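You operate a simulated robot arm through the tools that you are given. There is no shell and no other tool.

Carry out the task below with a simulated robot arm. There is one attempt and no reset: what you move stays moved.

## Task
Move the printed shirt to the wire rack and switch the press off.
Fine: brown sheet on the grey board, used white sheet in the black tray, press tray back in. Where these are worked on the way, their far stop is far enough and under half their travel is too little: press tray.

The check looks at the end state, three seconds after you hand in, the way a careful person would. Anything else that was tipped, shoved, dropped, spilled or broken makes it a failure. Flat cloth is picked up by pressing the open fingertips on it (5 to 10 N) and closing them slowly along it; thin cloth reads only 2 to 8 mm in the jaws.

## Robot
A 7-joint arm with a two-finger parallel gripper, fixed in place. Base frame: the origin is at the foot of the arm, x ahead of it, y to its left, z up; the work surface is at about z = 0.8. Readings come in m, degrees, newtons and seconds.
Its first joint turns from -166.0 to 166.0 degrees. Payload 4.4 kg.
The tool frame sits at the grasp point between the pads (the TCP): z along the fingers, y along the line on which they close. The tips reach 0.023 m beyond it. Largest opening 0.094 m; finger width 0.038, thickness 0.01; the body of the gripper, 0.054 by 0.096 m, starts 0.039 m behind the TCP.
Orientation is told as [roll, pitch, yaw] about the base's x, y, z axes, in that order, counted from this pose: with the fingers straight down and closing along the base's y, the tool's x points along the base's -x, its y along +y and its z along -z.

## Interface
- The arm moves only by the tool servo_tool. Its argument "motion" is one flat list of numbers, 7 for each row, row after row: the turn, a rotation vector about the tool's x, y, z in degrees, then the shift along the tool's x, y, z in m, then the closure in counts, from 0 (fully open) to 255 (shut). In form: [rx, ry, rz, tx, ty, tz, gripper, rx, ry, rz, tx, ty, tz, gripper, ...]. A call has 1 to 20 rows; each row is the pose to reach, as a shift and turn from the pose commanded when the call began, along the tool's axes at that moment. A row lasts 0.2 s, in which the tool goes at most 0.05 m and 8.6 degrees; a call with a longer step from one row to the next is refused whole, and so is a gripper value outside its range. A pose out of reach is approached as far as the arm can. The call stops where the force on the tool passes 40 N (or 10 N more than at its start, if that is more) or the arm is blocked; 0.2 s more then pass. Each finger travels about 0.072 m/s and halts on what it meets, pressing with about 28 N; the grip force reading is that of the motor and also rises with nothing between the fingers. The clock runs only during rows and for 0.2 s after the last one: add rows that repeat a pose to give the fingers time. The reply holds the time, the measured pose of the TCP, the force on the tool along the base axes, the opening and the grip force, in the units named above and with some noise, with the torque about the TCP (base axes, N m) and any sound that the robot's microphone picked up, and new pictures: "views" is both (left out), scene, wrist or none.
- Cameras (640 x 400 px; columns grow to the right, rows downward): "scene" is fixed at [0.0442, 0.5, 1.3949]; the picture's right is [-0.21, -0.98, 0.00], its down [-0.51, 0.11, -0.85] and it looks along [0.83, -0.18, -0.53] (base axes); focal length 292 px, centre (320, 200). "wrist" rides on the gripper at [0.086, 0.016, -0.074] in the tool frame; the picture's right is [-0.18, 0.98, 0.00], its down [-0.58, -0.11, -0.81] and it looks along [-0.79, -0.15, 0.59] (tool axes); focal length 243 px, centre (320, 200). There is no depth. A picture from a camera that has moved, and an enlarged one, comes with that camera's place and axes in the base frame and with its lens. The place of the scene camera against the robot may be out by one fixed shift of up to 0.025 m in any direction.
- inspect(camera, box): a new picture of the part [left, top, right, bottom] of that camera's present view, enlarged. No time passes.
- job_done(): hands the job in; it is judged then, once.

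Places have to be worked out from the pictures, the camera data and where the tool is seen. Open the gripper and draw the arm clear of the work before you hand the job in, unless the task says otherwise.

The tools are called as a command line: name --argument value ..., lists and objects as JSON in quotes. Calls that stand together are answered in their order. servo_tool: Moves the arm, as the interface text tells. Its arguments: {"type":"object","properties":{"motion":{"type":"array","items":{"type":"number"}},"views":{"type":"string","enum":["both","scene","wrist","none"]}},"required":["motion"]} The other tools are called the same way: inspect (camera, box) takes an enlarged picture of a part of a camera's view; job_done () hands the job in.

At the start:

```text
time_s: 0.0
tcp_pos: [0.7503, 0.2174, 1.076]
tcp_rot: [0.0, -0.1, -0.1]
force: [0.4, 0.0, -0.3]
moment: [0.02, -0.01, 0.01]
width: 0.0936
grip_force: 0.1
```

scene: 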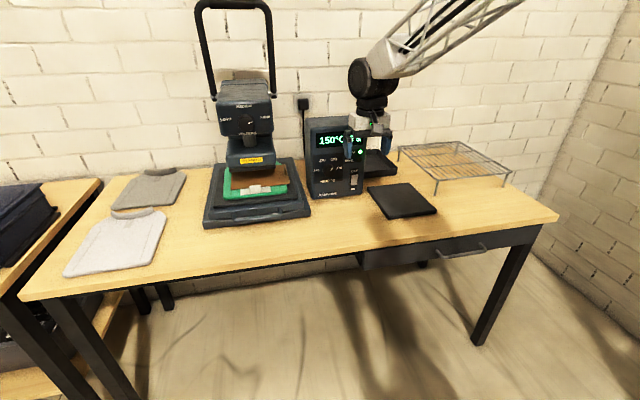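
wrist: 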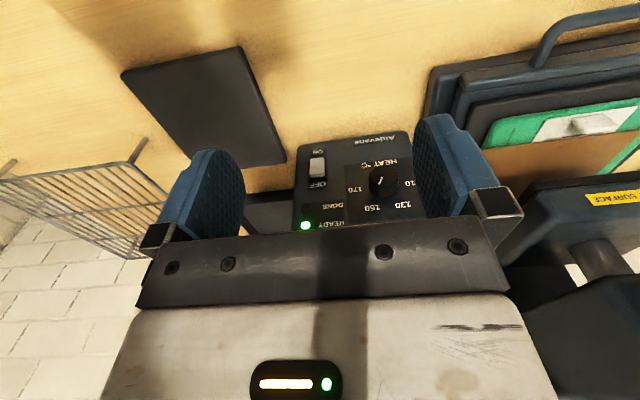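

I'll start by looking closely at the press, control box and other items before moving anything.

inspect --camera "scene" --box '[180, 70, 340, 240]'

inspect --camera "scene" --box '[290, 90, 530, 240]'

inspect --camera "scene" --box '[0, 140, 240, 290]'

inspect --camera "wrist" --box '[400, 0, 640, 250]'

inspect --camera "wrist" --box '[240, 110, 460, 250]'

```text
2.35 times, centred on (260, 155) of scene
camera zoom: at [0.0442, 0.5, 1.3949], right [-0.21, -0.98, 0.0], down [-0.51, 0.11, -0.85], along [0.83, -0.18, -0.53], focal length 688 px, centre (461, 306)
```

zoom: 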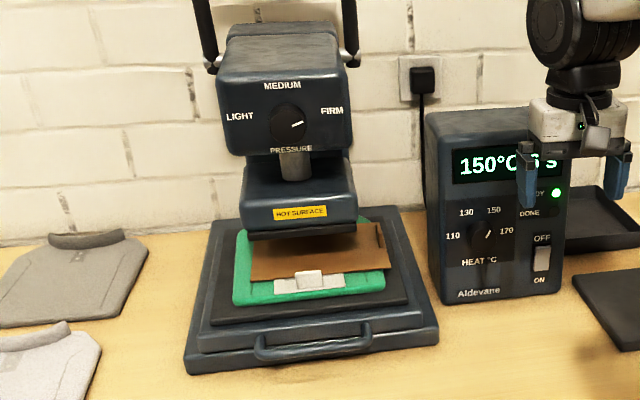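

```text
2.67 times, centred on (410, 165) of scene
camera zoom: at [0.0442, 0.5, 1.3949], right [-0.21, -0.98, 0.0], down [-0.51, 0.11, -0.85], along [0.83, -0.18, -0.53], focal length 780 px, centre (80, 293)
```

zoom: 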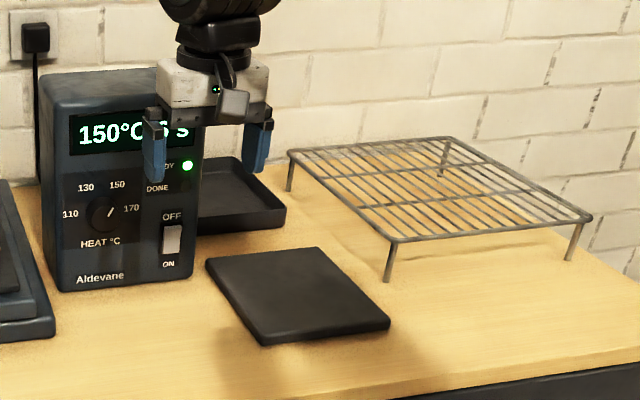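

```text
2.67 times, centred on (120, 215) of scene
camera zoom: at [0.0442, 0.5, 1.3949], right [-0.21, -0.98, 0.0], down [-0.51, 0.11, -0.85], along [0.83, -0.18, -0.53], focal length 780 px, centre (853, 160)
```

zoom: 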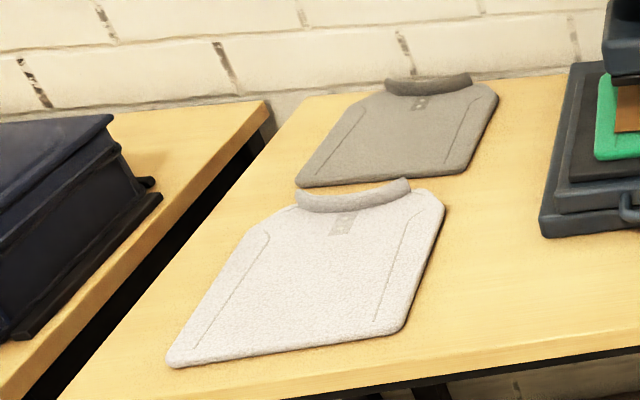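

```text
1.60 times, centred on (520, 125) of wrist
camera zoom: at [0.6634, 0.2352, 1.1497], right [0.18, 0.98, 0.0], down [0.58, -0.11, 0.81], along [0.79, -0.15, -0.59], focal length 388 px, centre (0, 320)
```

zoom: 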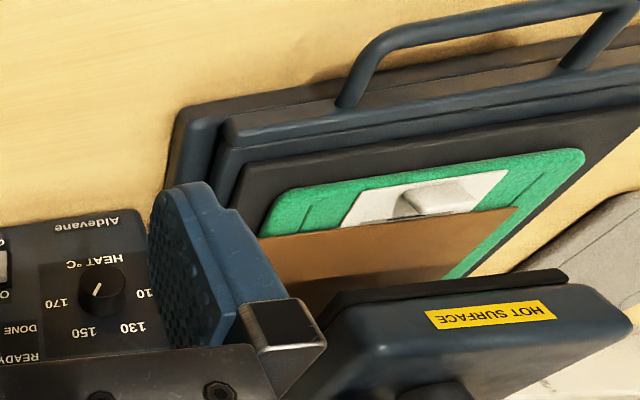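

```text
2.86 times, centred on (350, 180) of wrist
camera zoom: at [0.6634, 0.2352, 1.1497], right [0.18, 0.98, 0.0], down [0.58, -0.11, 0.81], along [0.79, -0.15, -0.59], focal length 693 px, centre (234, 257)
```

zoom: 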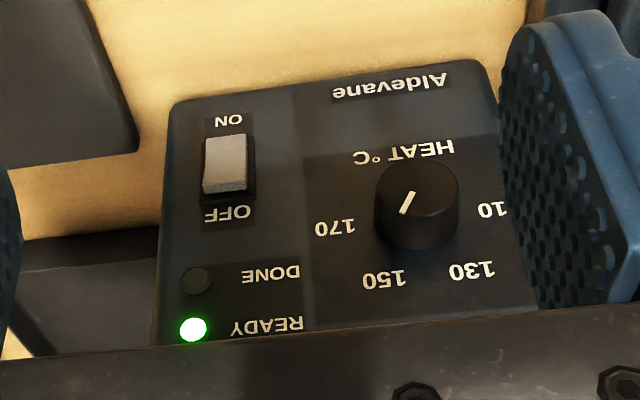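

The green shirt sits on the press tray under a brown sheet and a white sheet. The grey board is at about (0.90, 0.0), the rack at x 0.9–1.25 and y −0.15 to −0.46, and the handle at about (0.82–0.85, 0.53). I'll back off and move left for a better view of the press and display.

servo_tool --motion '[0, 0, 0, 0.02, 0.035, 0, 0, 0, 0, 0, 0.04, 0.07, 0, 0, 0, 0, 0, 0.06, 0.105, 0, 0, 0, 0, 0, 0.08, 0.14, 0, 0, 0, 0, 0, 0.1, 0.175, 0, 0, 0, 0, 0, 0.12, 0.21, 0, 0, 0, 0, 0, 0.14, 0.245, 0, 0, 0, 0, 0, 0.16, 0.28, 0, 0, 0, 0, 0, 0.16, 0.28, 0, 0]' --views "both"

```text
time_s: 2.0
tcp_pos: [0.5928, 0.5012, 1.0774]
tcp_rot: [0.0, 0.0, 0.0]
force: [0.6, -0.7, 0.1]
moment: [-0.02, 0.0, 0.01]
width: 0.0939
grip_force: 0.0
camera wrist: at [0.5066, 0.5181, 1.1513], right [0.18, 0.98, 0.0], down [0.58, -0.11, 0.81], along [0.79, -0.15, -0.59], focal length 243 px, centre (320, 200)
```

scene: 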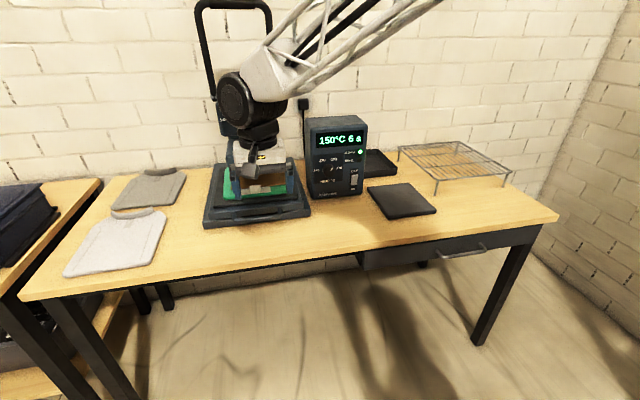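
wrist: 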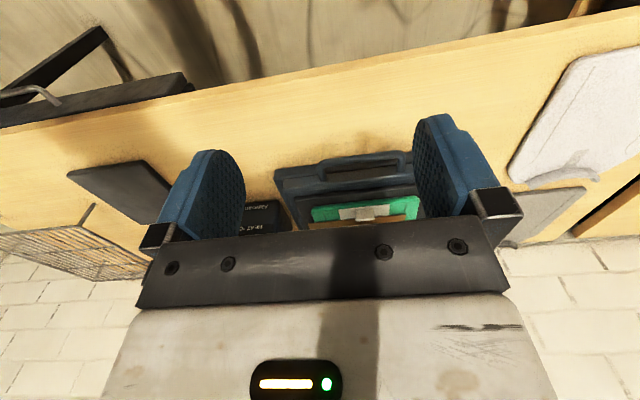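

inspect --camera "scene" --box '[290, 110, 380, 205]'

inspect --camera "wrist" --box '[250, 140, 450, 240]'

inspect --camera "wrist" --box '[440, 0, 640, 240]'

inspect --camera "wrist" --box '[0, 120, 180, 280]'

```text
4.21 times, centred on (335, 158) of scene
camera zoom: at [0.0442, 0.5, 1.3949], right [-0.21, -0.98, 0.0], down [-0.51, 0.11, -0.85], along [0.83, -0.18, -0.53], focal length 1231 px, centre (257, 379)
```

zoom: 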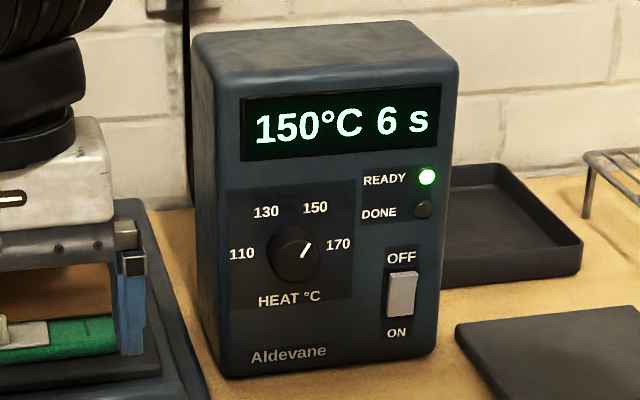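

```text
3.20 times, centred on (350, 190) of wrist
camera zoom: at [0.5066, 0.5181, 1.1513], right [0.18, 0.98, 0.0], down [0.58, -0.11, 0.81], along [0.79, -0.15, -0.59], focal length 776 px, centre (224, 232)
```

zoom: 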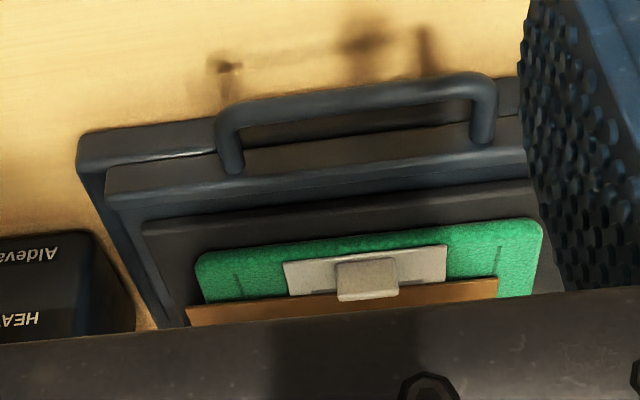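

```text
1.67 times, centred on (540, 120) of wrist
camera zoom: at [0.5066, 0.5181, 1.1513], right [0.18, 0.98, 0.0], down [0.58, -0.11, 0.81], along [0.79, -0.15, -0.59], focal length 404 px, centre (-47, 333)
```

zoom: 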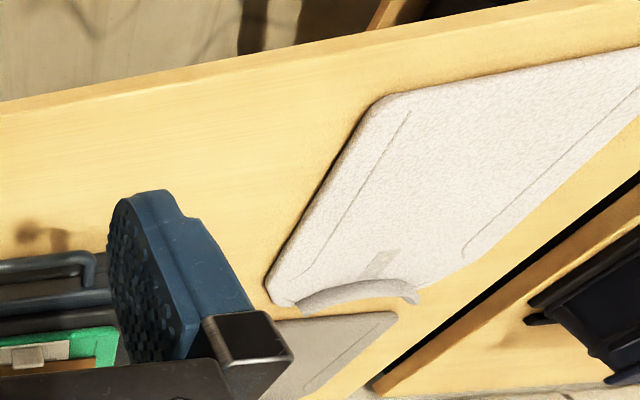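

```text
2.50 times, centred on (90, 200) of wrist
camera zoom: at [0.5066, 0.5181, 1.1513], right [0.18, 0.98, 0.0], down [0.58, -0.11, 0.81], along [0.79, -0.15, -0.59], focal length 606 px, centre (895, 200)
```

zoom: 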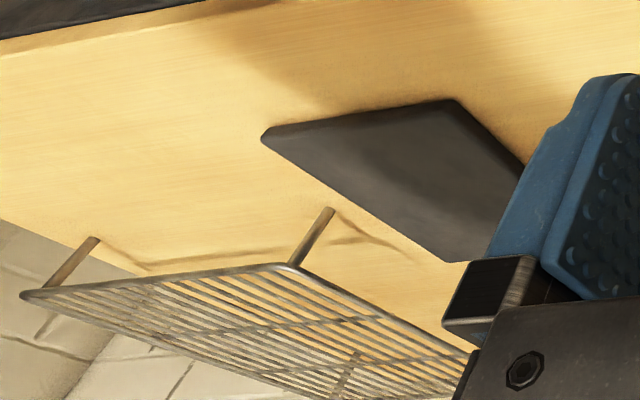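

The display reads 150 °C and 6 s, the switch is on and READY is lit. Triangulating from the two wrist views puts the handle bar at x≈0.81, z≈0.848, y 0.46–0.60, so I'll turn the tool 90° so it closes along x and move above and in front of the bar.

servo_tool --motion '[0, 0, -8.2, -0.011, 0.003, 0.009, 0, 0, 0, -16.4, -0.022, 0.006, 0.018, 0, 0, 0, -24.6, -0.033, 0.009, 0.027, 0, 0, 0, -32.8, -0.044, 0.012, 0.036, 0, 0, 0, -41, -0.055, 0.015, 0.045, 0, 0, 0, -49.2, -0.066, 0.018, 0.054, 0, 0, 0, -57.4, -0.077, 0.021, 0.063, 0, 0, 0, -65.6, -0.088, 0.024, 0.072, 0, 0, 0, -73.8, -0.099, 0.027, 0.081, 0, 0, 0, -82, -0.11, 0.03, 0.09, 0, 0, 0, -90, -0.12, 0.03, 0.1, 0, 0, 0, -90, -0.12, 0.03, 0.1, 0]' --views "both"

```text
time_s: 4.6
tcp_pos: [0.7092, 0.5291, 0.976]
tcp_rot: [0.0, 0.0, 90.1]
force: [0.4, 0.7, 0.4]
moment: [0.0, 0.02, 0.02]
width: 0.0941
grip_force: 0.1
camera wrist: at [0.6939, 0.4428, 1.0499], right [-0.98, 0.18, 0.0], down [0.11, 0.58, 0.81], along [0.15, 0.79, -0.59], focal length 243 px, centre (320, 200)
```

scene: 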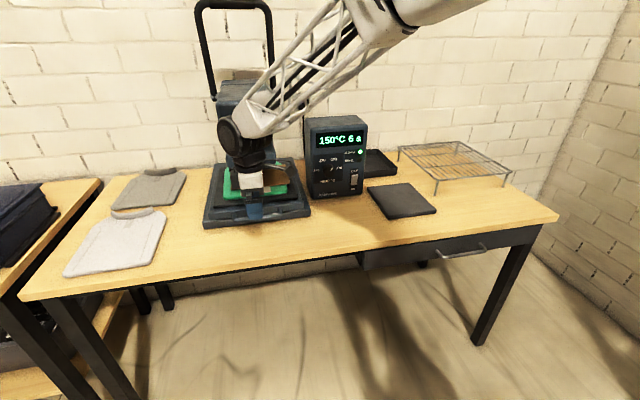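
wrist: 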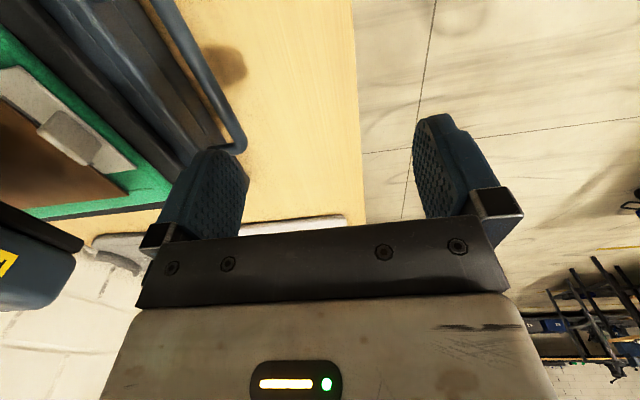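

The bar is at x≈0.805. I'll move over it and lower partway (TCP z≈0.905), then check the alignment.

servo_tool --motion '[0, 0, 0, 0, -0.032, 0.01, 0, 0, 0, 0, 0, -0.064, 0.03, 0, 0, 0, 0, 0, -0.094, 0.05, 0, 0, 0, 0, 0, -0.096, 0.071, 0, 0, 0, 0, 0, -0.096, 0.071, 0]' --views "both"

```text
time_s: 5.8
tcp_pos: [0.8073, 0.5302, 0.9038]
tcp_rot: [-0.1, 0.1, 90.1]
force: [0.1, 0.5, 0.2]
moment: [-0.01, 0.01, 0.02]
width: 0.094
grip_force: 0.0
camera wrist: at [0.7903, 0.4442, 0.9777], right [-0.98, 0.18, 0.0], down [0.11, 0.58, 0.81], along [0.15, 0.79, -0.59], focal length 243 px, centre (320, 200)
```

scene: 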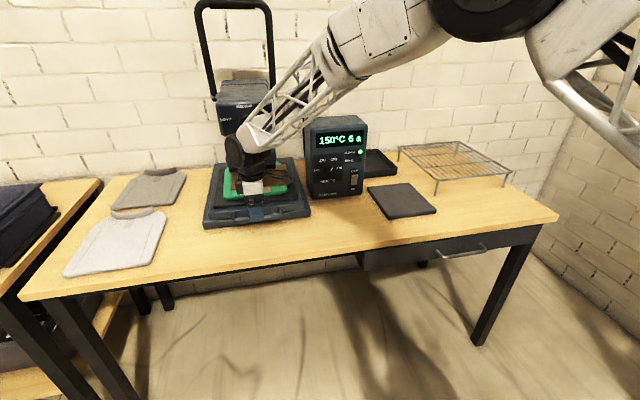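
wrist: 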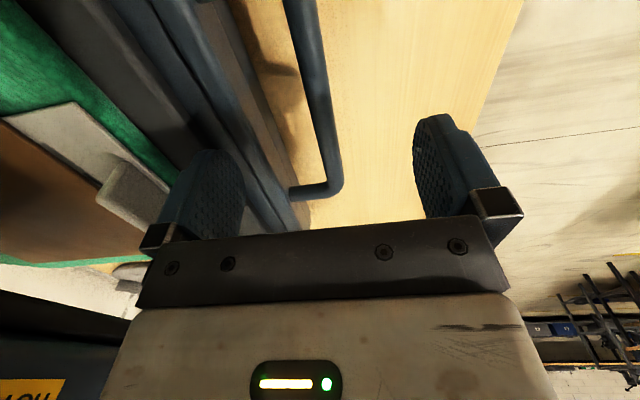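

The bar lies at x≈0.804 and the tray face at about 0.85, so I'll narrow the opening to about 40 mm and descend so the inner finger fits the gap. Then I'll close on the bar.

servo_tool --motion '[0, 0, 0, 0, 0.002, 0, 146, 0, 0, 0, 0, 0.002, 0, 146, 0, 0, 0, 0, 0.002, 0, 146, 0, 0, 0, 0, 0.002, 0.015, 146, 0, 0, 0, 0, 0.002, 0.03, 146, 0, 0, 0, 0, 0.002, 0.04, 146, 0, 0, 0, 0, 0.002, 0.048, 146, 0, 0, 0, 0, 0.002, 0.048, 146]' --views "wrist"

```text
time_s: 7.6
tcp_pos: [0.8044, 0.5283, 0.8571]
tcp_rot: [0.0, 0.1, 90.0]
force: [-0.4, 0.4, -0.9]
moment: [-0.04, 0.03, 0.0]
width: 0.0402
grip_force: 0.0
camera wrist: at [0.7874, 0.4422, 0.9302], right [-0.98, 0.18, 0.0], down [0.11, 0.58, 0.81], along [0.15, 0.79, -0.59], focal length 243 px, centre (320, 200)
```

wrist: 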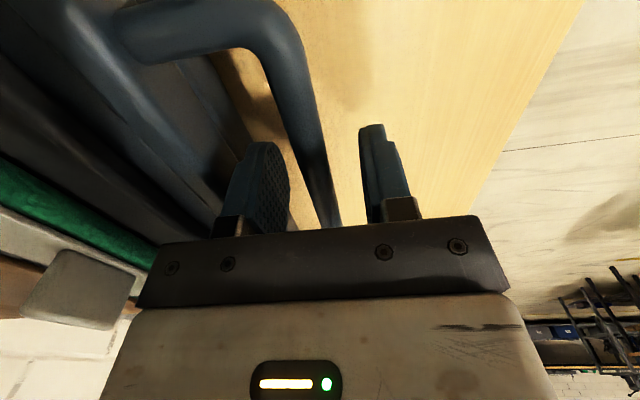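

The bar sits between the fingers, so I'll close and check the width.

servo_tool --motion '[0, 0, 0, 0, 0, 0, 200, 0, 0, 0, 0, 0, 0, 230, 0, 0, 0, 0, 0, 0, 255, 0, 0, 0, 0, 0, 0, 255]' --views "wrist"

```text
time_s: 8.6
tcp_pos: [0.8034, 0.5283, 0.8562]
tcp_rot: [0.0, 0.0, 90.1]
force: [5.2, 0.8, -1.9]
moment: [-0.09, -0.03, 1.8]
width: 0.0139
grip_force: 44.5
camera wrist: at [0.7875, 0.4422, 0.9303], right [-0.98, 0.18, 0.0], down [0.11, 0.58, 0.81], along [0.15, 0.79, -0.59], focal length 243 px, centre (320, 200)
```

wrist: 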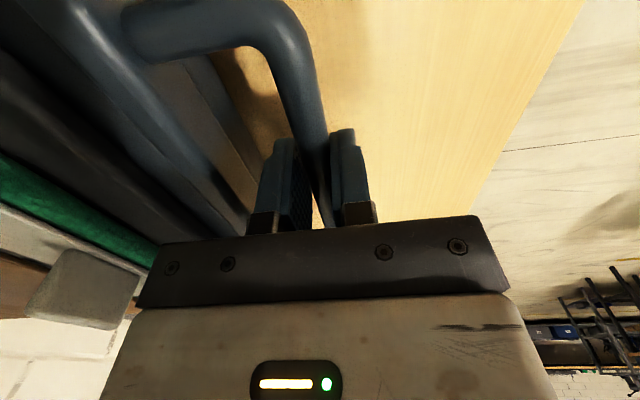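

Gripped at 14 mm. I'll pull the tray slowly toward −x, 0.1 m first, and watch the force.

servo_tool --motion '[0, 0, 0, 0, 0.005, 0, 255, 0, 0, 0, 0, 0.015, 0, 255, 0, 0, 0, 0, 0.027, 0, 255, 0, 0, 0, 0, 0.04, 0, 255, 0, 0, 0, 0, 0.055, 0, 255, 0, 0, 0, 0, 0.07, 0, 255, 0, 0, 0, 0, 0.085, 0, 255, 0, 0, 0, 0, 0.1, 0, 255]' --views "both"

```text
time_s: 10.4
tcp_pos: [0.7036, 0.5265, 0.8558]
tcp_rot: [0.0, 0.0, 90.1]
force: [2.2, 8.4, -4.9]
moment: [-0.01, 0.1, 1.73]
width: 0.014
grip_force: 45.7
camera wrist: at [0.687, 0.4422, 0.9303], right [-0.98, 0.18, 0.0], down [0.11, 0.58, 0.81], along [0.15, 0.79, -0.59], focal length 243 px, centre (320, 200)
```

scene: 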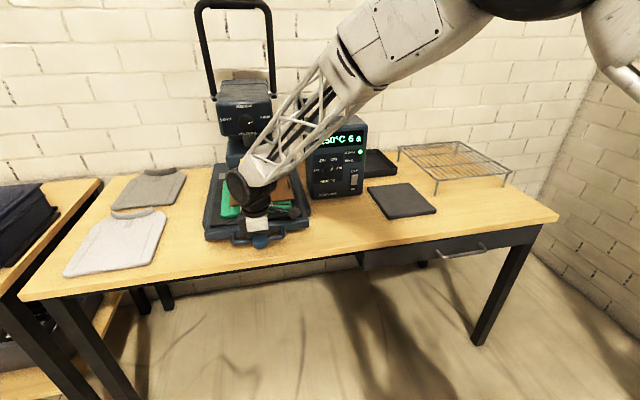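
wrist: 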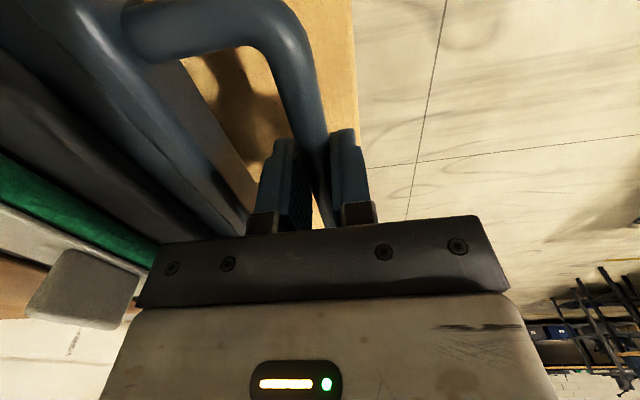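

The tray slides freely. The side force in +y suggests its axis is slightly rotated, so I'll continue pulling with a slight +y drift until I reach the stop.

servo_tool --motion '[0, 0, 0, -0.001, 0.01, 0, 255, 0, 0, 0, -0.002, 0.022, 0, 255, 0, 0, 0, -0.003, 0.034, 0, 255, 0, 0, 0, -0.0035, 0.046, 0, 255, 0, 0, 0, -0.004, 0.058, 0, 255, 0, 0, 0, -0.0045, 0.07, 0, 255, 0, 0, 0, -0.005, 0.082, 0, 255, 0, 0, 0, -0.005, 0.094, 0, 255]' --views "both"

```text
time_s: 12.2
tcp_pos: [0.6097, 0.5331, 0.8569]
tcp_rot: [0.1, 0.1, 90.1]
force: [0.5, -28.1, -20.4]
moment: [-0.44, 0.01, 1.73]
width: 0.0141
grip_force: 45.3
camera wrist: at [0.5934, 0.4471, 0.9309], right [-0.98, 0.18, 0.0], down [0.11, 0.58, 0.81], along [0.15, 0.79, -0.59], focal length 243 px, centre (320, 200)
```

scene: 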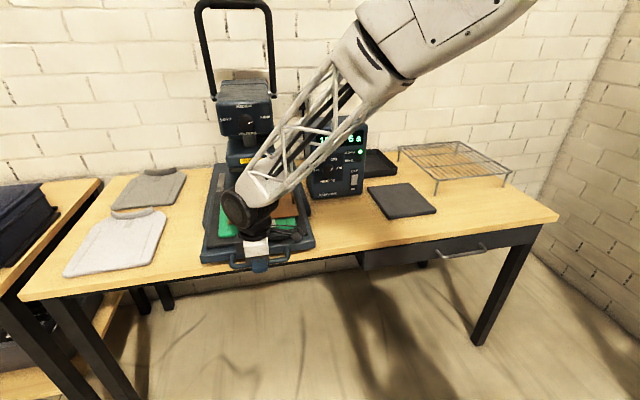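
wrist: 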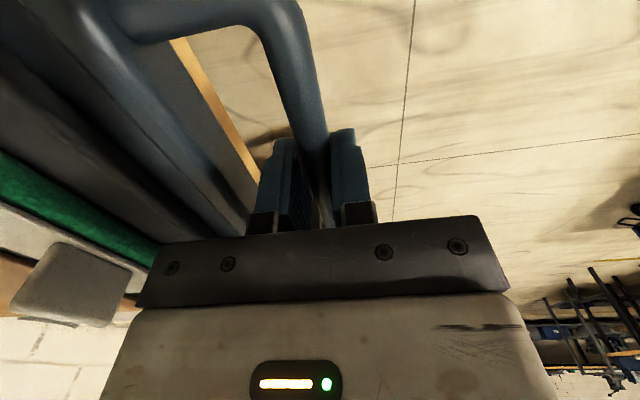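

The y force shows the axis is really along −x with y≈0.528. I'll correct that and keep pulling to find the stop.

servo_tool --motion '[0, 0, 0, 0.005, 0, 0, 255, 0, 0, 0, 0.005, 0.008, 0, 255, 0, 0, 0, 0.005, 0.018, 0, 255, 0, 0, 0, 0.005, 0.028, 0, 255, 0, 0, 0, 0.005, 0.038, 0, 255, 0, 0, 0, 0.005, 0.048, 0, 255]' --views "both"

```text
time_s: 13.6
tcp_pos: [0.5625, 0.5279, 0.8589]
tcp_rot: [-0.1, -0.1, 90.1]
force: [0.7, 29.1, 30.3]
moment: [0.22, 0.0, 1.72]
width: 0.0142
grip_force: 45.3
camera wrist: at [0.5468, 0.4424, 0.9321], right [-0.98, 0.18, 0.0], down [0.11, 0.58, 0.81], along [0.15, 0.79, -0.59], focal length 243 px, centre (320, 200)
```

scene: 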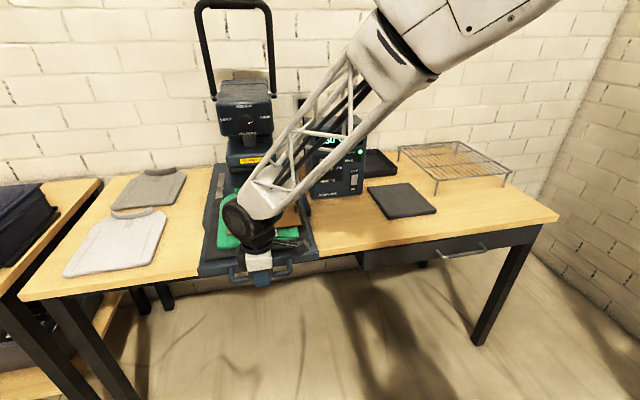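
wrist: 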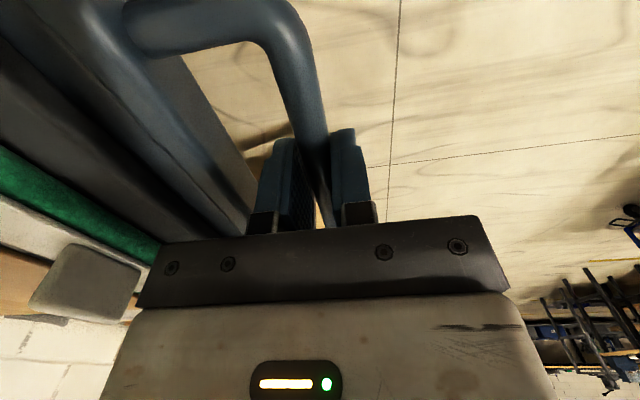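

No stop yet at 0.24 m, but friction has built up side stress. I'll open briefly to release it, regrip, and continue pulling purely along −x.

servo_tool --motion '[0, 0, 0, 0, 0, 0, 190, 0, 0, 0, 0, 0, 0, 180, 0, 0, 0, 0, 0, 0, 180, 0, 0, 0, 0, 0, 0, 220, 0, 0, 0, 0, 0, 0, 255, 0, 0, 0, 0, 0, 0, 255]' --views "none"

servo_tool --motion '[0, 0, 0, 0, 0.008, 0, 255, 0, 0, 0, 0, 0.018, 0, 255, 0, 0, 0, 0, 0.028, 0, 255, 0, 0, 0, 0, 0.038, 0, 255]' --views "both"

```text
time_s: 15.0
tcp_pos: [0.5631, 0.5273, 0.8553]
tcp_rot: [-0.1, 0.0, 90.1]
force: [-0.7, -7.6, -3.5]
moment: [-0.28, 0.0, 1.73]
width: 0.0139
grip_force: 45.1
```

```text
time_s: 16.0
tcp_pos: [0.5234, 0.5269, 0.8562]
tcp_rot: [0.0, 0.1, 90.1]
force: [2.0, -14.2, -10.0]
moment: [-1.02, -0.09, 1.8]
width: 0.0142
grip_force: 44.5
camera wrist: at [0.5074, 0.4415, 0.9298], right [-0.98, 0.18, 0.0], down [0.11, 0.58, 0.81], along [0.15, 0.79, -0.59], focal length 243 px, centre (320, 200)
```

scene: 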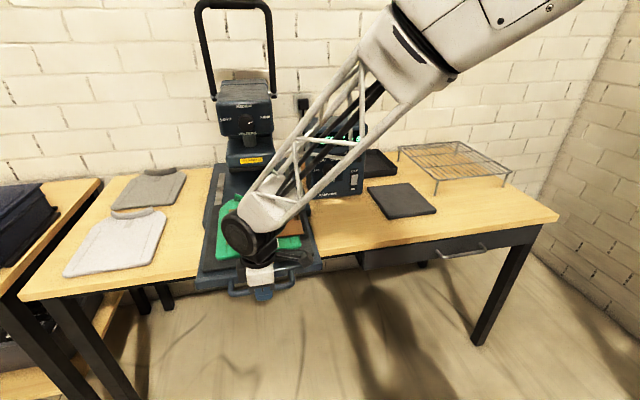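
wrist: 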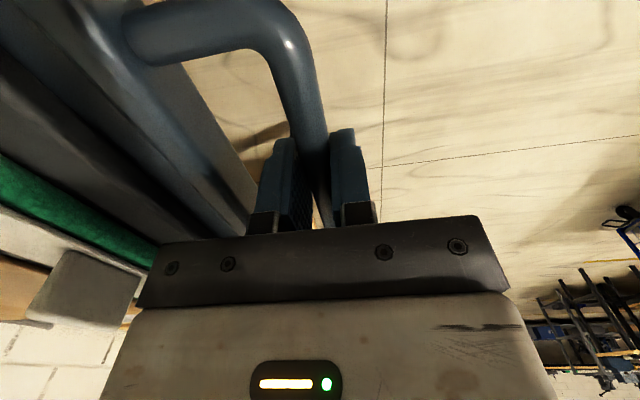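

Travel is 0.28 m and still free. I'll keep pulling in small steps to find the stop.

servo_tool --motion '[0, 0, 0, 0.0015, 0.006, 0, 255, 0, 0, 0, 0.002, 0.012, 0, 255, 0, 0, 0, 0.002, 0.018, 0, 255, 0, 0, 0, 0.002, 0.024, 0, 255, 0, 0, 0, 0.002, 0.03, 0, 255, 0, 0, 0, 0.002, 0.036, 0, 255, 0, 0, 0, 0.002, 0.042, 0, 255]' --views "both"

```text
time_s: 16.7
tcp_pos: [0.5094, 0.5273, 0.8567]
tcp_rot: [0.0, 0.1, 90.1]
force: [-0.4, 7.7, -3.7]
moment: [-0.23, -0.04, 1.86]
width: 0.0137
grip_force: 45.2
stopped in row 3: the force on the tool passed its limit at 41 N (the readings are from after the stop); the commanded pose is now the measured one
camera wrist: at [0.4929, 0.4414, 0.9297], right [-0.98, 0.18, 0.0], down [0.11, 0.58, 0.81], along [0.15, 0.79, -0.59], focal length 243 px, centre (320, 200)
```

scene: 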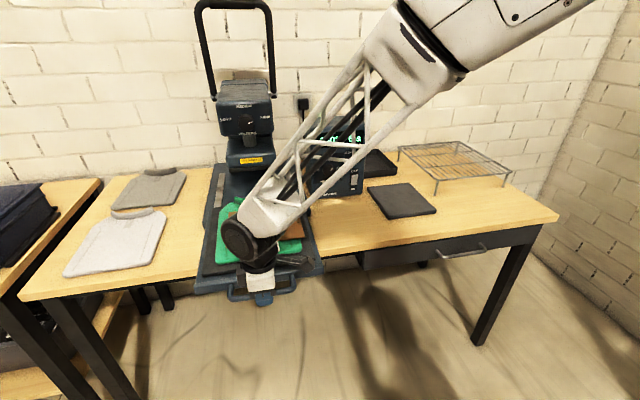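
wrist: 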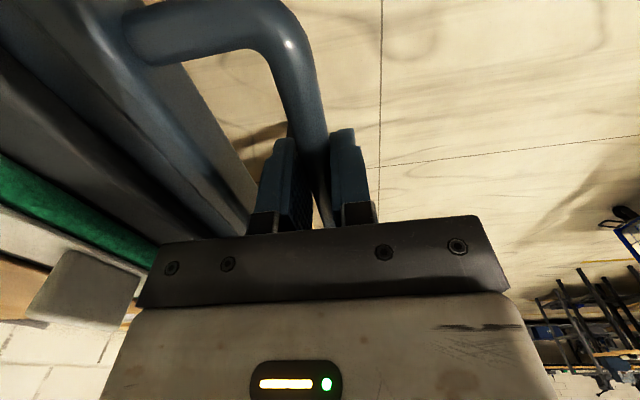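

Far stop reached at x≈0.51, about 0.295 m of travel. I'll release, rise, and then rotate back to yaw 0 for a view of the sheets.

servo_tool --motion '[0, 0, 0, 0, 0, 0, 200, 0, 0, 0, 0, 0, 0, 160, 0, 0, 0, 0, 0, 0, 140, 0, 0, 0, 0, 0, -0.02, 140, 0, 0, 0, 0, 0, -0.06, 140, 0, 0, 0, 0, 0, -0.1, 100, 0, 0, 0, 0, 0, -0.15, 50, 0, 0, 0, 0, 0, -0.2, 0, 0, 0, 0, 0, 0, -0.24, 0]' --views "scene"

servo_tool --motion '[0, 0, 8.2, 0, 0.005, 0, 0, 0, 0, 16.4, 0, 0.01, 0, 0, 0, 0, 24.6, 0, 0.015, 0, 0, 0, 0, 32.8, 0, 0.02, 0, 0, 0, 0, 41, 0, 0.025, 0, 0, 0, 0, 49.2, 0, 0.03, 0, 0, 0, 0, 57.4, 0, 0.035, 0, 0, 0, 0, 65.6, 0, 0.04, 0, 0, 0, 0, 73.8, 0, 0.04, 0, 0, 0, 0, 82, 0, 0.04, 0, 0, 0, 0, 90, 0, 0.04, 0, 0, 0, 0, 90, 0, 0.04, 0, 0]' --views "both"

```text
time_s: 18.7
tcp_pos: [0.5076, 0.5272, 1.0951]
tcp_rot: [0.1, 0.1, 90.1]
force: [-0.3, -0.5, -0.2]
moment: [0.02, 0.02, 0.02]
width: 0.0942
grip_force: 0.1
```

scene: 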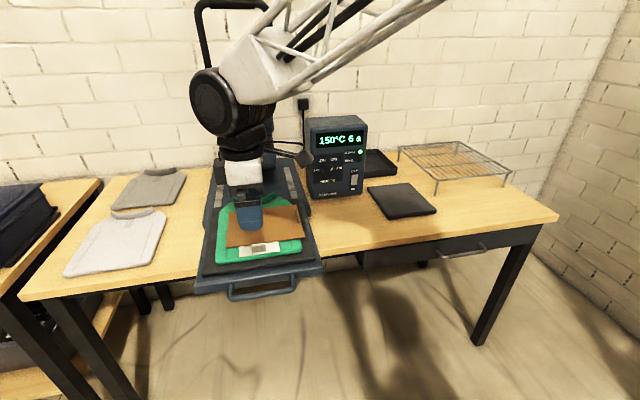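

```text
time_s: 21.3
tcp_pos: [0.4687, 0.5276, 1.0962]
tcp_rot: [0.0, 0.0, 0.0]
force: [0.3, 0.0, -0.1]
moment: [0.01, -0.03, 0.02]
width: 0.094
grip_force: 0.0
camera wrist: at [0.382, 0.5434, 1.1698], right [0.18, 0.98, 0.0], down [0.58, -0.11, 0.81], along [0.79, -0.15, -0.59], focal length 243 px, centre (320, 200)
```

scene: 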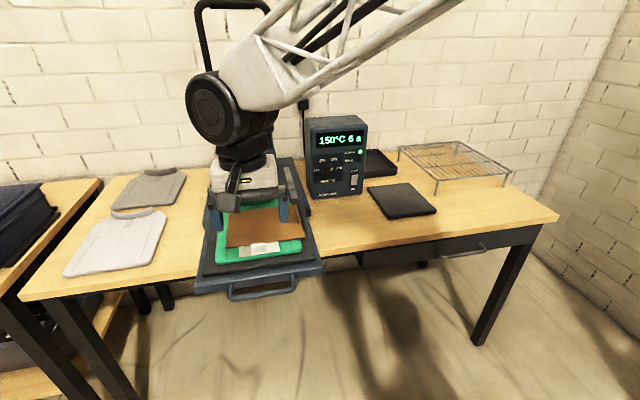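
wrist: 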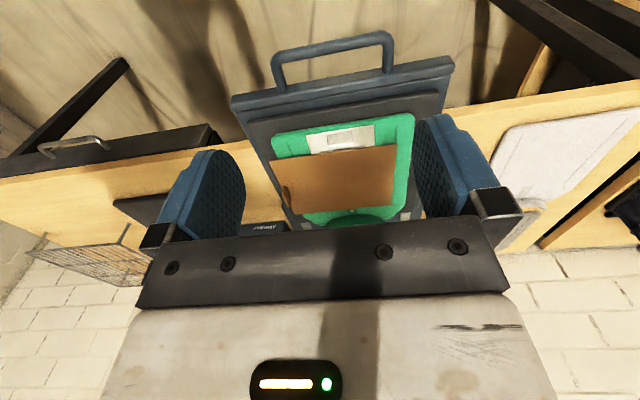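

inspect --camera "wrist" --box '[240, 100, 440, 240]'

inspect --camera "scene" --box '[180, 190, 340, 310]'

```text
2.86 times, centred on (340, 170) of wrist
camera zoom: at [0.382, 0.5434, 1.1698], right [0.18, 0.98, 0.0], down [0.58, -0.11, 0.81], along [0.79, -0.15, -0.59], focal length 693 px, centre (263, 286)
```

zoom: 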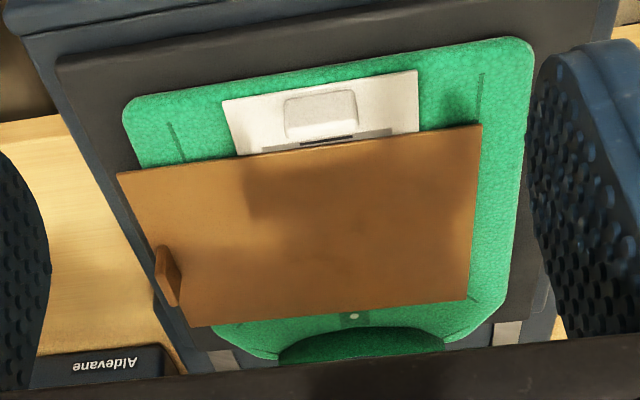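

```text
3.33 times, centred on (260, 250) of scene
camera zoom: at [0.0442, 0.5, 1.3949], right [-0.21, -0.98, 0.0], down [-0.51, 0.11, -0.85], along [0.83, -0.18, -0.53], focal length 975 px, centre (520, 33)
```

zoom: 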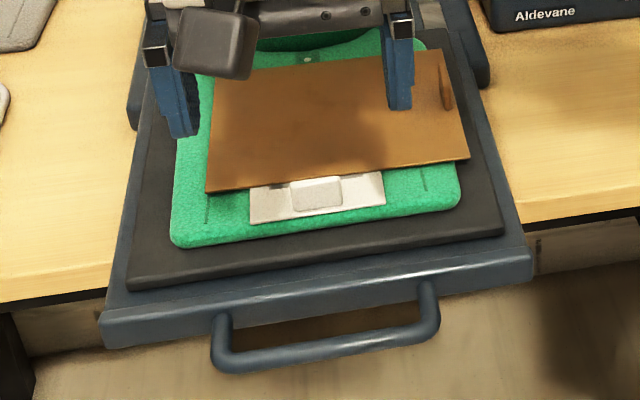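

The brown sheet has an upright tab at its right edge, at about (0.74, 0.41, 0.88), thin along y. The white sheet has a tab at the front centre, at about (0.625, 0.53). I'll move above the brown tab for a closer look.

servo_tool --motion '[0, 0, 0, -0.033, -0.0145, 0.0137, 0, 0, 0, 0, -0.066, -0.029, 0.0275, 0, 0, 0, 0, -0.1, -0.044, 0.041, 0, 0, 0, 0, -0.133, -0.0585, 0.055, 0, 0, 0, 0, -0.166, -0.073, 0.0687, 0, 0, 0, 0, -0.2, -0.088, 0.0825, 0, 0, 0, 0, -0.233, -0.1025, 0.096, 0, 0, 0, 0, -0.266, -0.117, 0.11, 0, 0, 0, 0, -0.266, -0.117, 0.11, 0]' --views "both"

```text
time_s: 23.3
tcp_pos: [0.7372, 0.411, 0.9868]
tcp_rot: [0.0, 0.0, 0.1]
force: [0.1, -0.3, 0.0]
moment: [0.01, 0.0, 0.01]
width: 0.094
grip_force: 0.1
camera wrist: at [0.6503, 0.4281, 1.0601], right [0.18, 0.98, 0.0], down [0.58, -0.11, 0.81], along [0.79, -0.15, -0.59], focal length 243 px, centre (320, 200)
```

scene: 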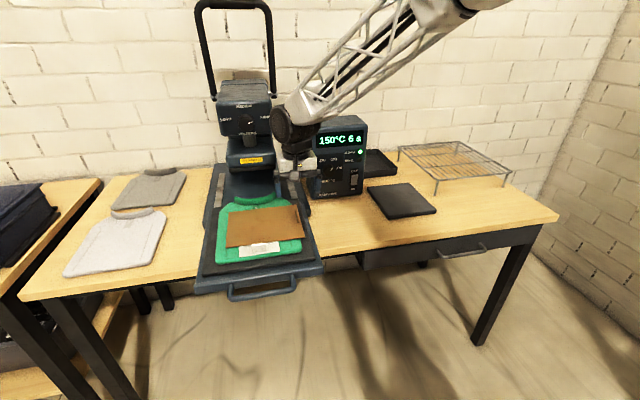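
wrist: 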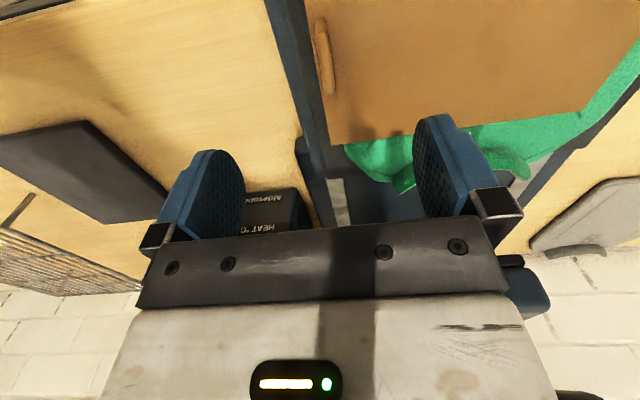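

inspect --camera "wrist" --box '[270, 0, 430, 110]'

inspect --camera "scene" --box '[200, 180, 330, 270]'

inspect --camera "wrist" --box '[0, 100, 200, 300]'

```text
3.64 times, centred on (350, 55) of wrist
camera zoom: at [0.6503, 0.4281, 1.0601], right [0.18, 0.98, 0.0], down [0.58, -0.11, 0.81], along [0.79, -0.15, -0.59], focal length 882 px, centre (211, 727)
```

zoom: 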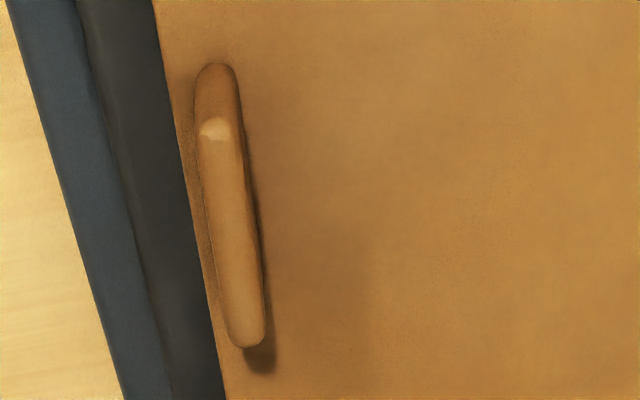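

```text
4.44 times, centred on (265, 225) of scene
camera zoom: at [0.0442, 0.5, 1.3949], right [-0.21, -0.98, 0.0], down [-0.51, 0.11, -0.85], along [0.83, -0.18, -0.53], focal length 1300 px, centre (564, 89)
```

zoom: 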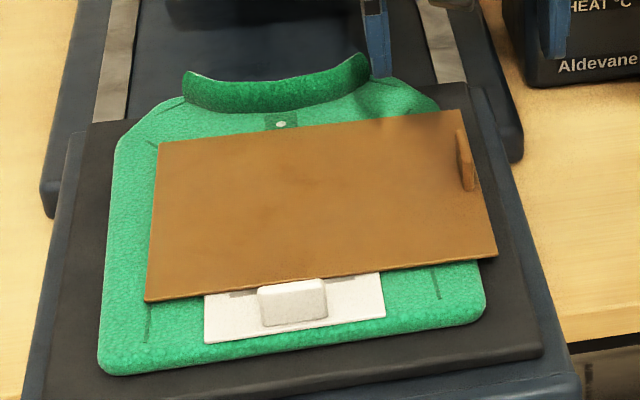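

```text
2.00 times, centred on (100, 200) of wrist
camera zoom: at [0.6503, 0.4281, 1.0601], right [0.18, 0.98, 0.0], down [0.58, -0.11, 0.81], along [0.79, -0.15, -0.59], focal length 485 px, centre (760, 200)
```

zoom: 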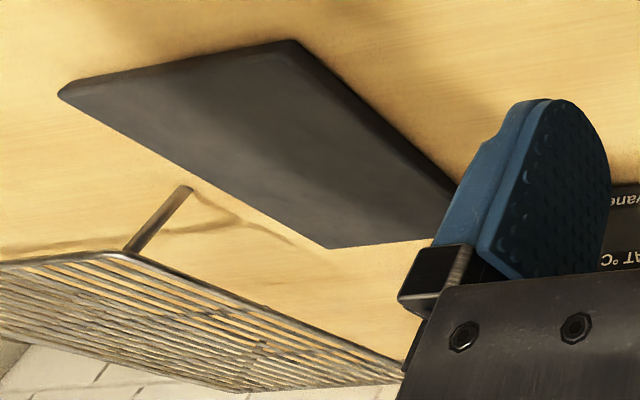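

The tab's centre is at about (0.725, 0.418), spanning z 0.872–0.90 and aligned with x. I'll narrow the opening and descend so the tips straddle the tab just above the sheet.

servo_tool --motion '[0, 0, 0, 0.006, 0.0035, 0, 130, 0, 0, 0, 0.012, 0.007, 0, 130, 0, 0, 0, 0.012, 0.007, 0.02, 130, 0, 0, 0, 0.012, 0.007, 0.04, 130, 0, 0, 0, 0.012, 0.007, 0.06, 130, 0, 0, 0, 0.012, 0.007, 0.072, 130, 0, 0, 0, 0.012, 0.007, 0.072, 130]' --views "both"

inspect --camera "scene" --box '[230, 160, 340, 250]'

inspect --camera "wrist" --box '[220, 80, 440, 240]'

```text
time_s: 24.9
tcp_pos: [0.723, 0.4177, 0.9123]
tcp_rot: [0.1, 0.0, 0.2]
force: [-0.6, 0.5, 1.2]
moment: [0.02, -0.02, 0.02]
width: 0.046
grip_force: 0.2
camera wrist: at [0.6359, 0.4344, 0.9869], right [0.18, 0.98, 0.0], down [0.58, -0.11, 0.81], along [0.79, -0.15, -0.59], focal length 243 px, centre (320, 200)
```

scene: 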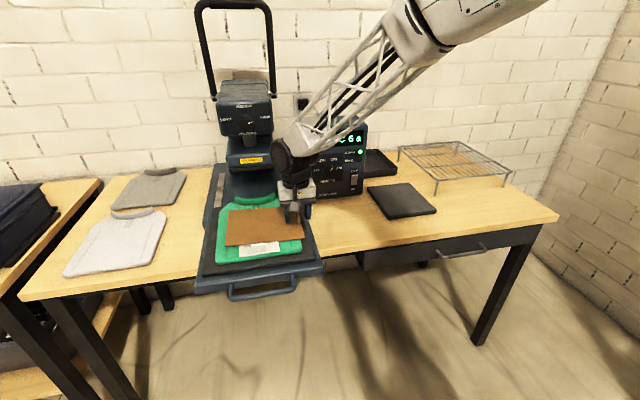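
wrist: 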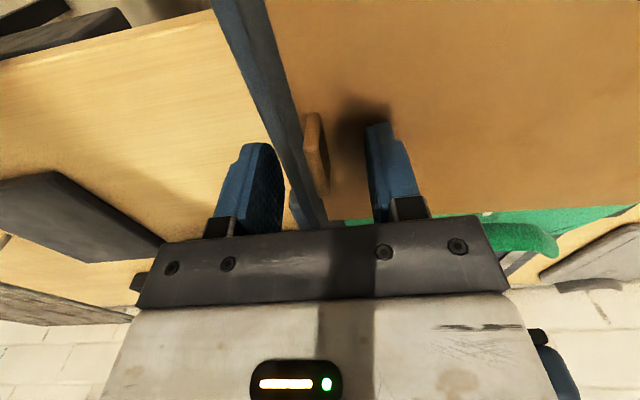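

```text
4.44 times, centred on (285, 205) of scene
camera zoom: at [0.0442, 0.5, 1.3949], right [-0.21, -0.98, 0.0], down [-0.51, 0.11, -0.85], along [0.83, -0.18, -0.53], focal length 1300 px, centre (476, 178)
```

zoom: 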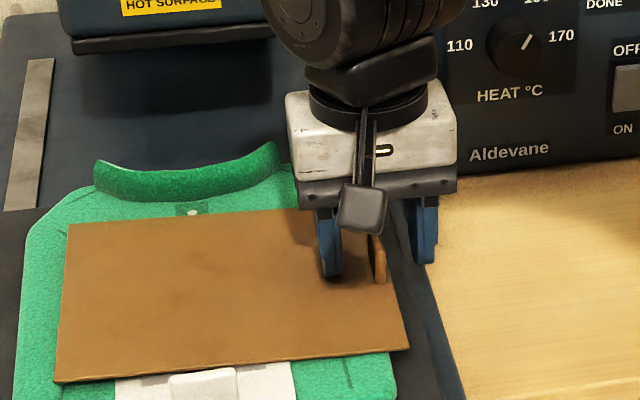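

```text
2.50 times, centred on (330, 160) of wrist
camera zoom: at [0.6359, 0.4344, 0.9869], right [0.18, 0.98, 0.0], down [0.58, -0.11, 0.81], along [0.79, -0.15, -0.59], focal length 606 px, centre (295, 300)
```

zoom: 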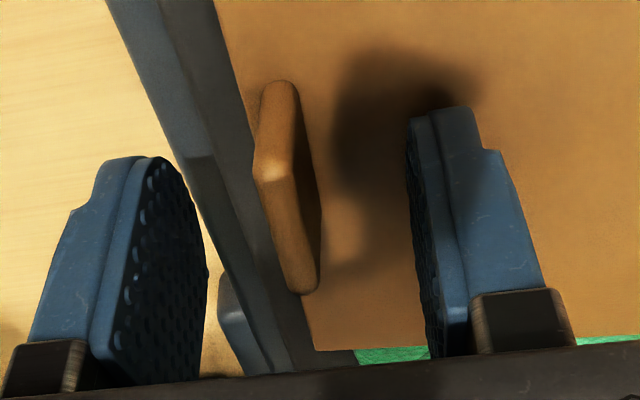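

Tab base z≈0.874, top ≈0.90, centre (0.73, 0.416). I'll descend another 8 mm, leaving the tips about 6 mm above the sheet, and close gently.

servo_tool --motion '[0, 0, 0, -0.005, -0.002, 0.004, 130, 0, 0, 0, -0.005, -0.002, 0.008, 130, 0, 0, 0, -0.005, -0.002, 0.008, 160, 0, 0, 0, -0.005, -0.002, 0.008, 190, 0, 0, 0, -0.005, -0.002, 0.008, 220, 0, 0, 0, -0.005, -0.002, 0.008, 250, 0, 0, 0, -0.005, -0.002, 0.008, 250]' --views "wrist"

```text
time_s: 25.6
tcp_pos: [0.7312, 0.4162, 0.9128]
tcp_rot: [0.3, -0.5, 0.1]
force: [0.6, 0.0, 7.8]
moment: [0.19, 0.07, 0.0]
width: 0.0354
grip_force: 0.2
stopped in row 3: the force on the tool passed its limit at 45 N (the readings are from after the stop); the commanded pose is now the measured one
camera wrist: at [0.6438, 0.4327, 0.9855], right [0.18, 0.98, 0.01], down [0.57, -0.11, 0.81], along [0.8, -0.14, -0.59], focal length 243 px, centre (320, 200)
```

wrist: 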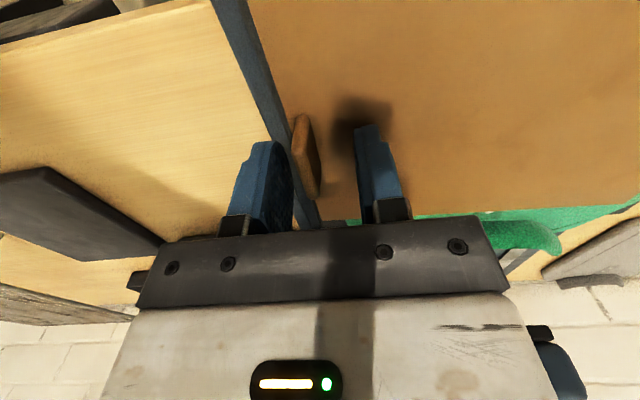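

The tips touched the sheet, so its surface is at z≈0.888, higher than I estimated; that corrects the tab centre to about (0.717, 0.4185). I'll rise 4 mm, recentre and close on the tab.

servo_tool --motion '[0, 0, 0, 0, 0, -0.004, 165, 0, 0, 0, 0.012, 0.002, -0.005, 165, 0, 0, 0, 0.012, 0.002, -0.005, 165, 0, 0, 0, 0.012, 0.002, -0.005, 190, 0, 0, 0, 0.012, 0.002, -0.005, 220, 0, 0, 0, 0.012, 0.002, -0.005, 250, 0, 0, 0, 0.012, 0.002, -0.005, 250]' --views "wrist"

```text
time_s: 27.1
tcp_pos: [0.7184, 0.419, 0.9161]
tcp_rot: [0.4, -0.3, 0.0]
force: [0.0, 0.2, 0.2]
moment: [-0.05, 0.01, 0.03]
width: 0.0063
grip_force: 28.3
camera wrist: at [0.6309, 0.4347, 0.9892], right [0.18, 0.98, 0.01], down [0.58, -0.11, 0.81], along [0.8, -0.14, -0.59], focal length 243 px, centre (320, 200)
```

wrist: 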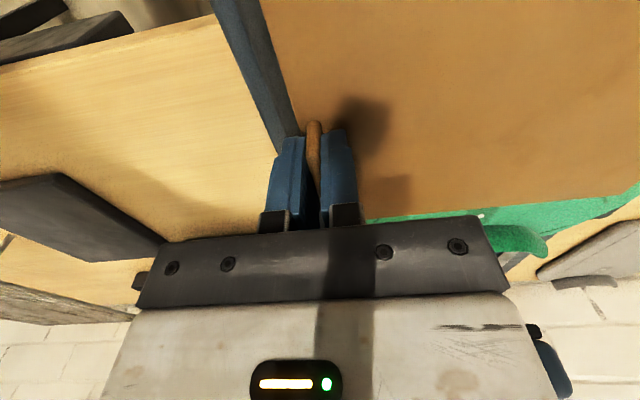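

Tab gripped at 6 mm. I'll lift slowly and check whether the sheet comes alone.

servo_tool --motion '[0, 0, 0, 0, 0, -0.005, 255, 0, 0, 0, 0, 0, -0.015, 255, 0, 0, 0, 0, 0, -0.03, 255, 0, 0, 0, 0, 0, -0.05, 255, 0, 0, 0, 0, 0, -0.07, 255, 0, 0, 0, 0, 0, -0.09, 255, 0, 0, 0, 0, 0, -0.11, 255]' --views "both"

inspect --camera "scene" --box '[180, 140, 350, 290]'

```text
time_s: 28.8
tcp_pos: [0.7159, 0.4177, 1.0263]
tcp_rot: [0.3, -0.4, 0.1]
force: [-0.3, 0.5, 0.3]
moment: [-0.06, -0.01, 0.01]
width: 0.006
grip_force: 28.5
camera wrist: at [0.6293, 0.4337, 1.0997], right [0.18, 0.98, 0.01], down [0.58, -0.11, 0.81], along [0.8, -0.14, -0.59], focal length 243 px, centre (320, 200)
```

scene: 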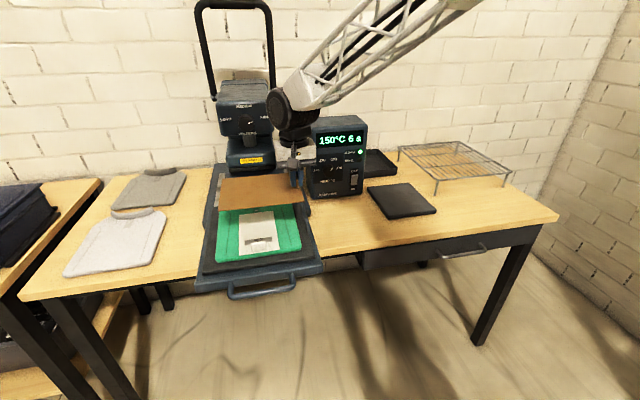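
wrist: 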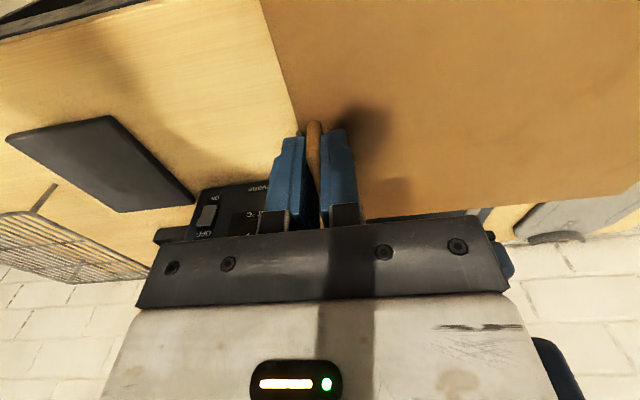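

```text
2.67 times, centred on (265, 215) of scene
camera zoom: at [0.0442, 0.5, 1.3949], right [-0.21, -0.98, 0.0], down [-0.51, 0.11, -0.85], along [0.83, -0.18, -0.53], focal length 780 px, centre (467, 160)
```

zoom: 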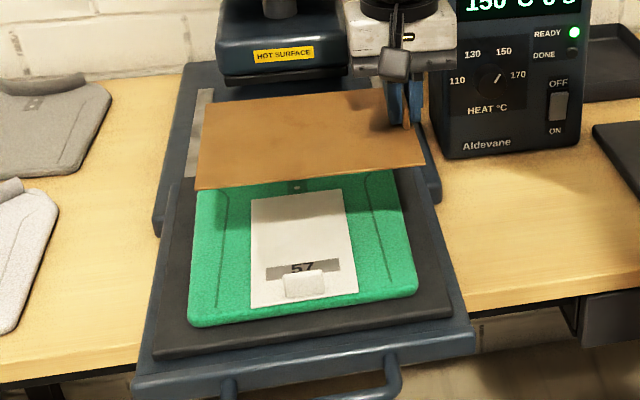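

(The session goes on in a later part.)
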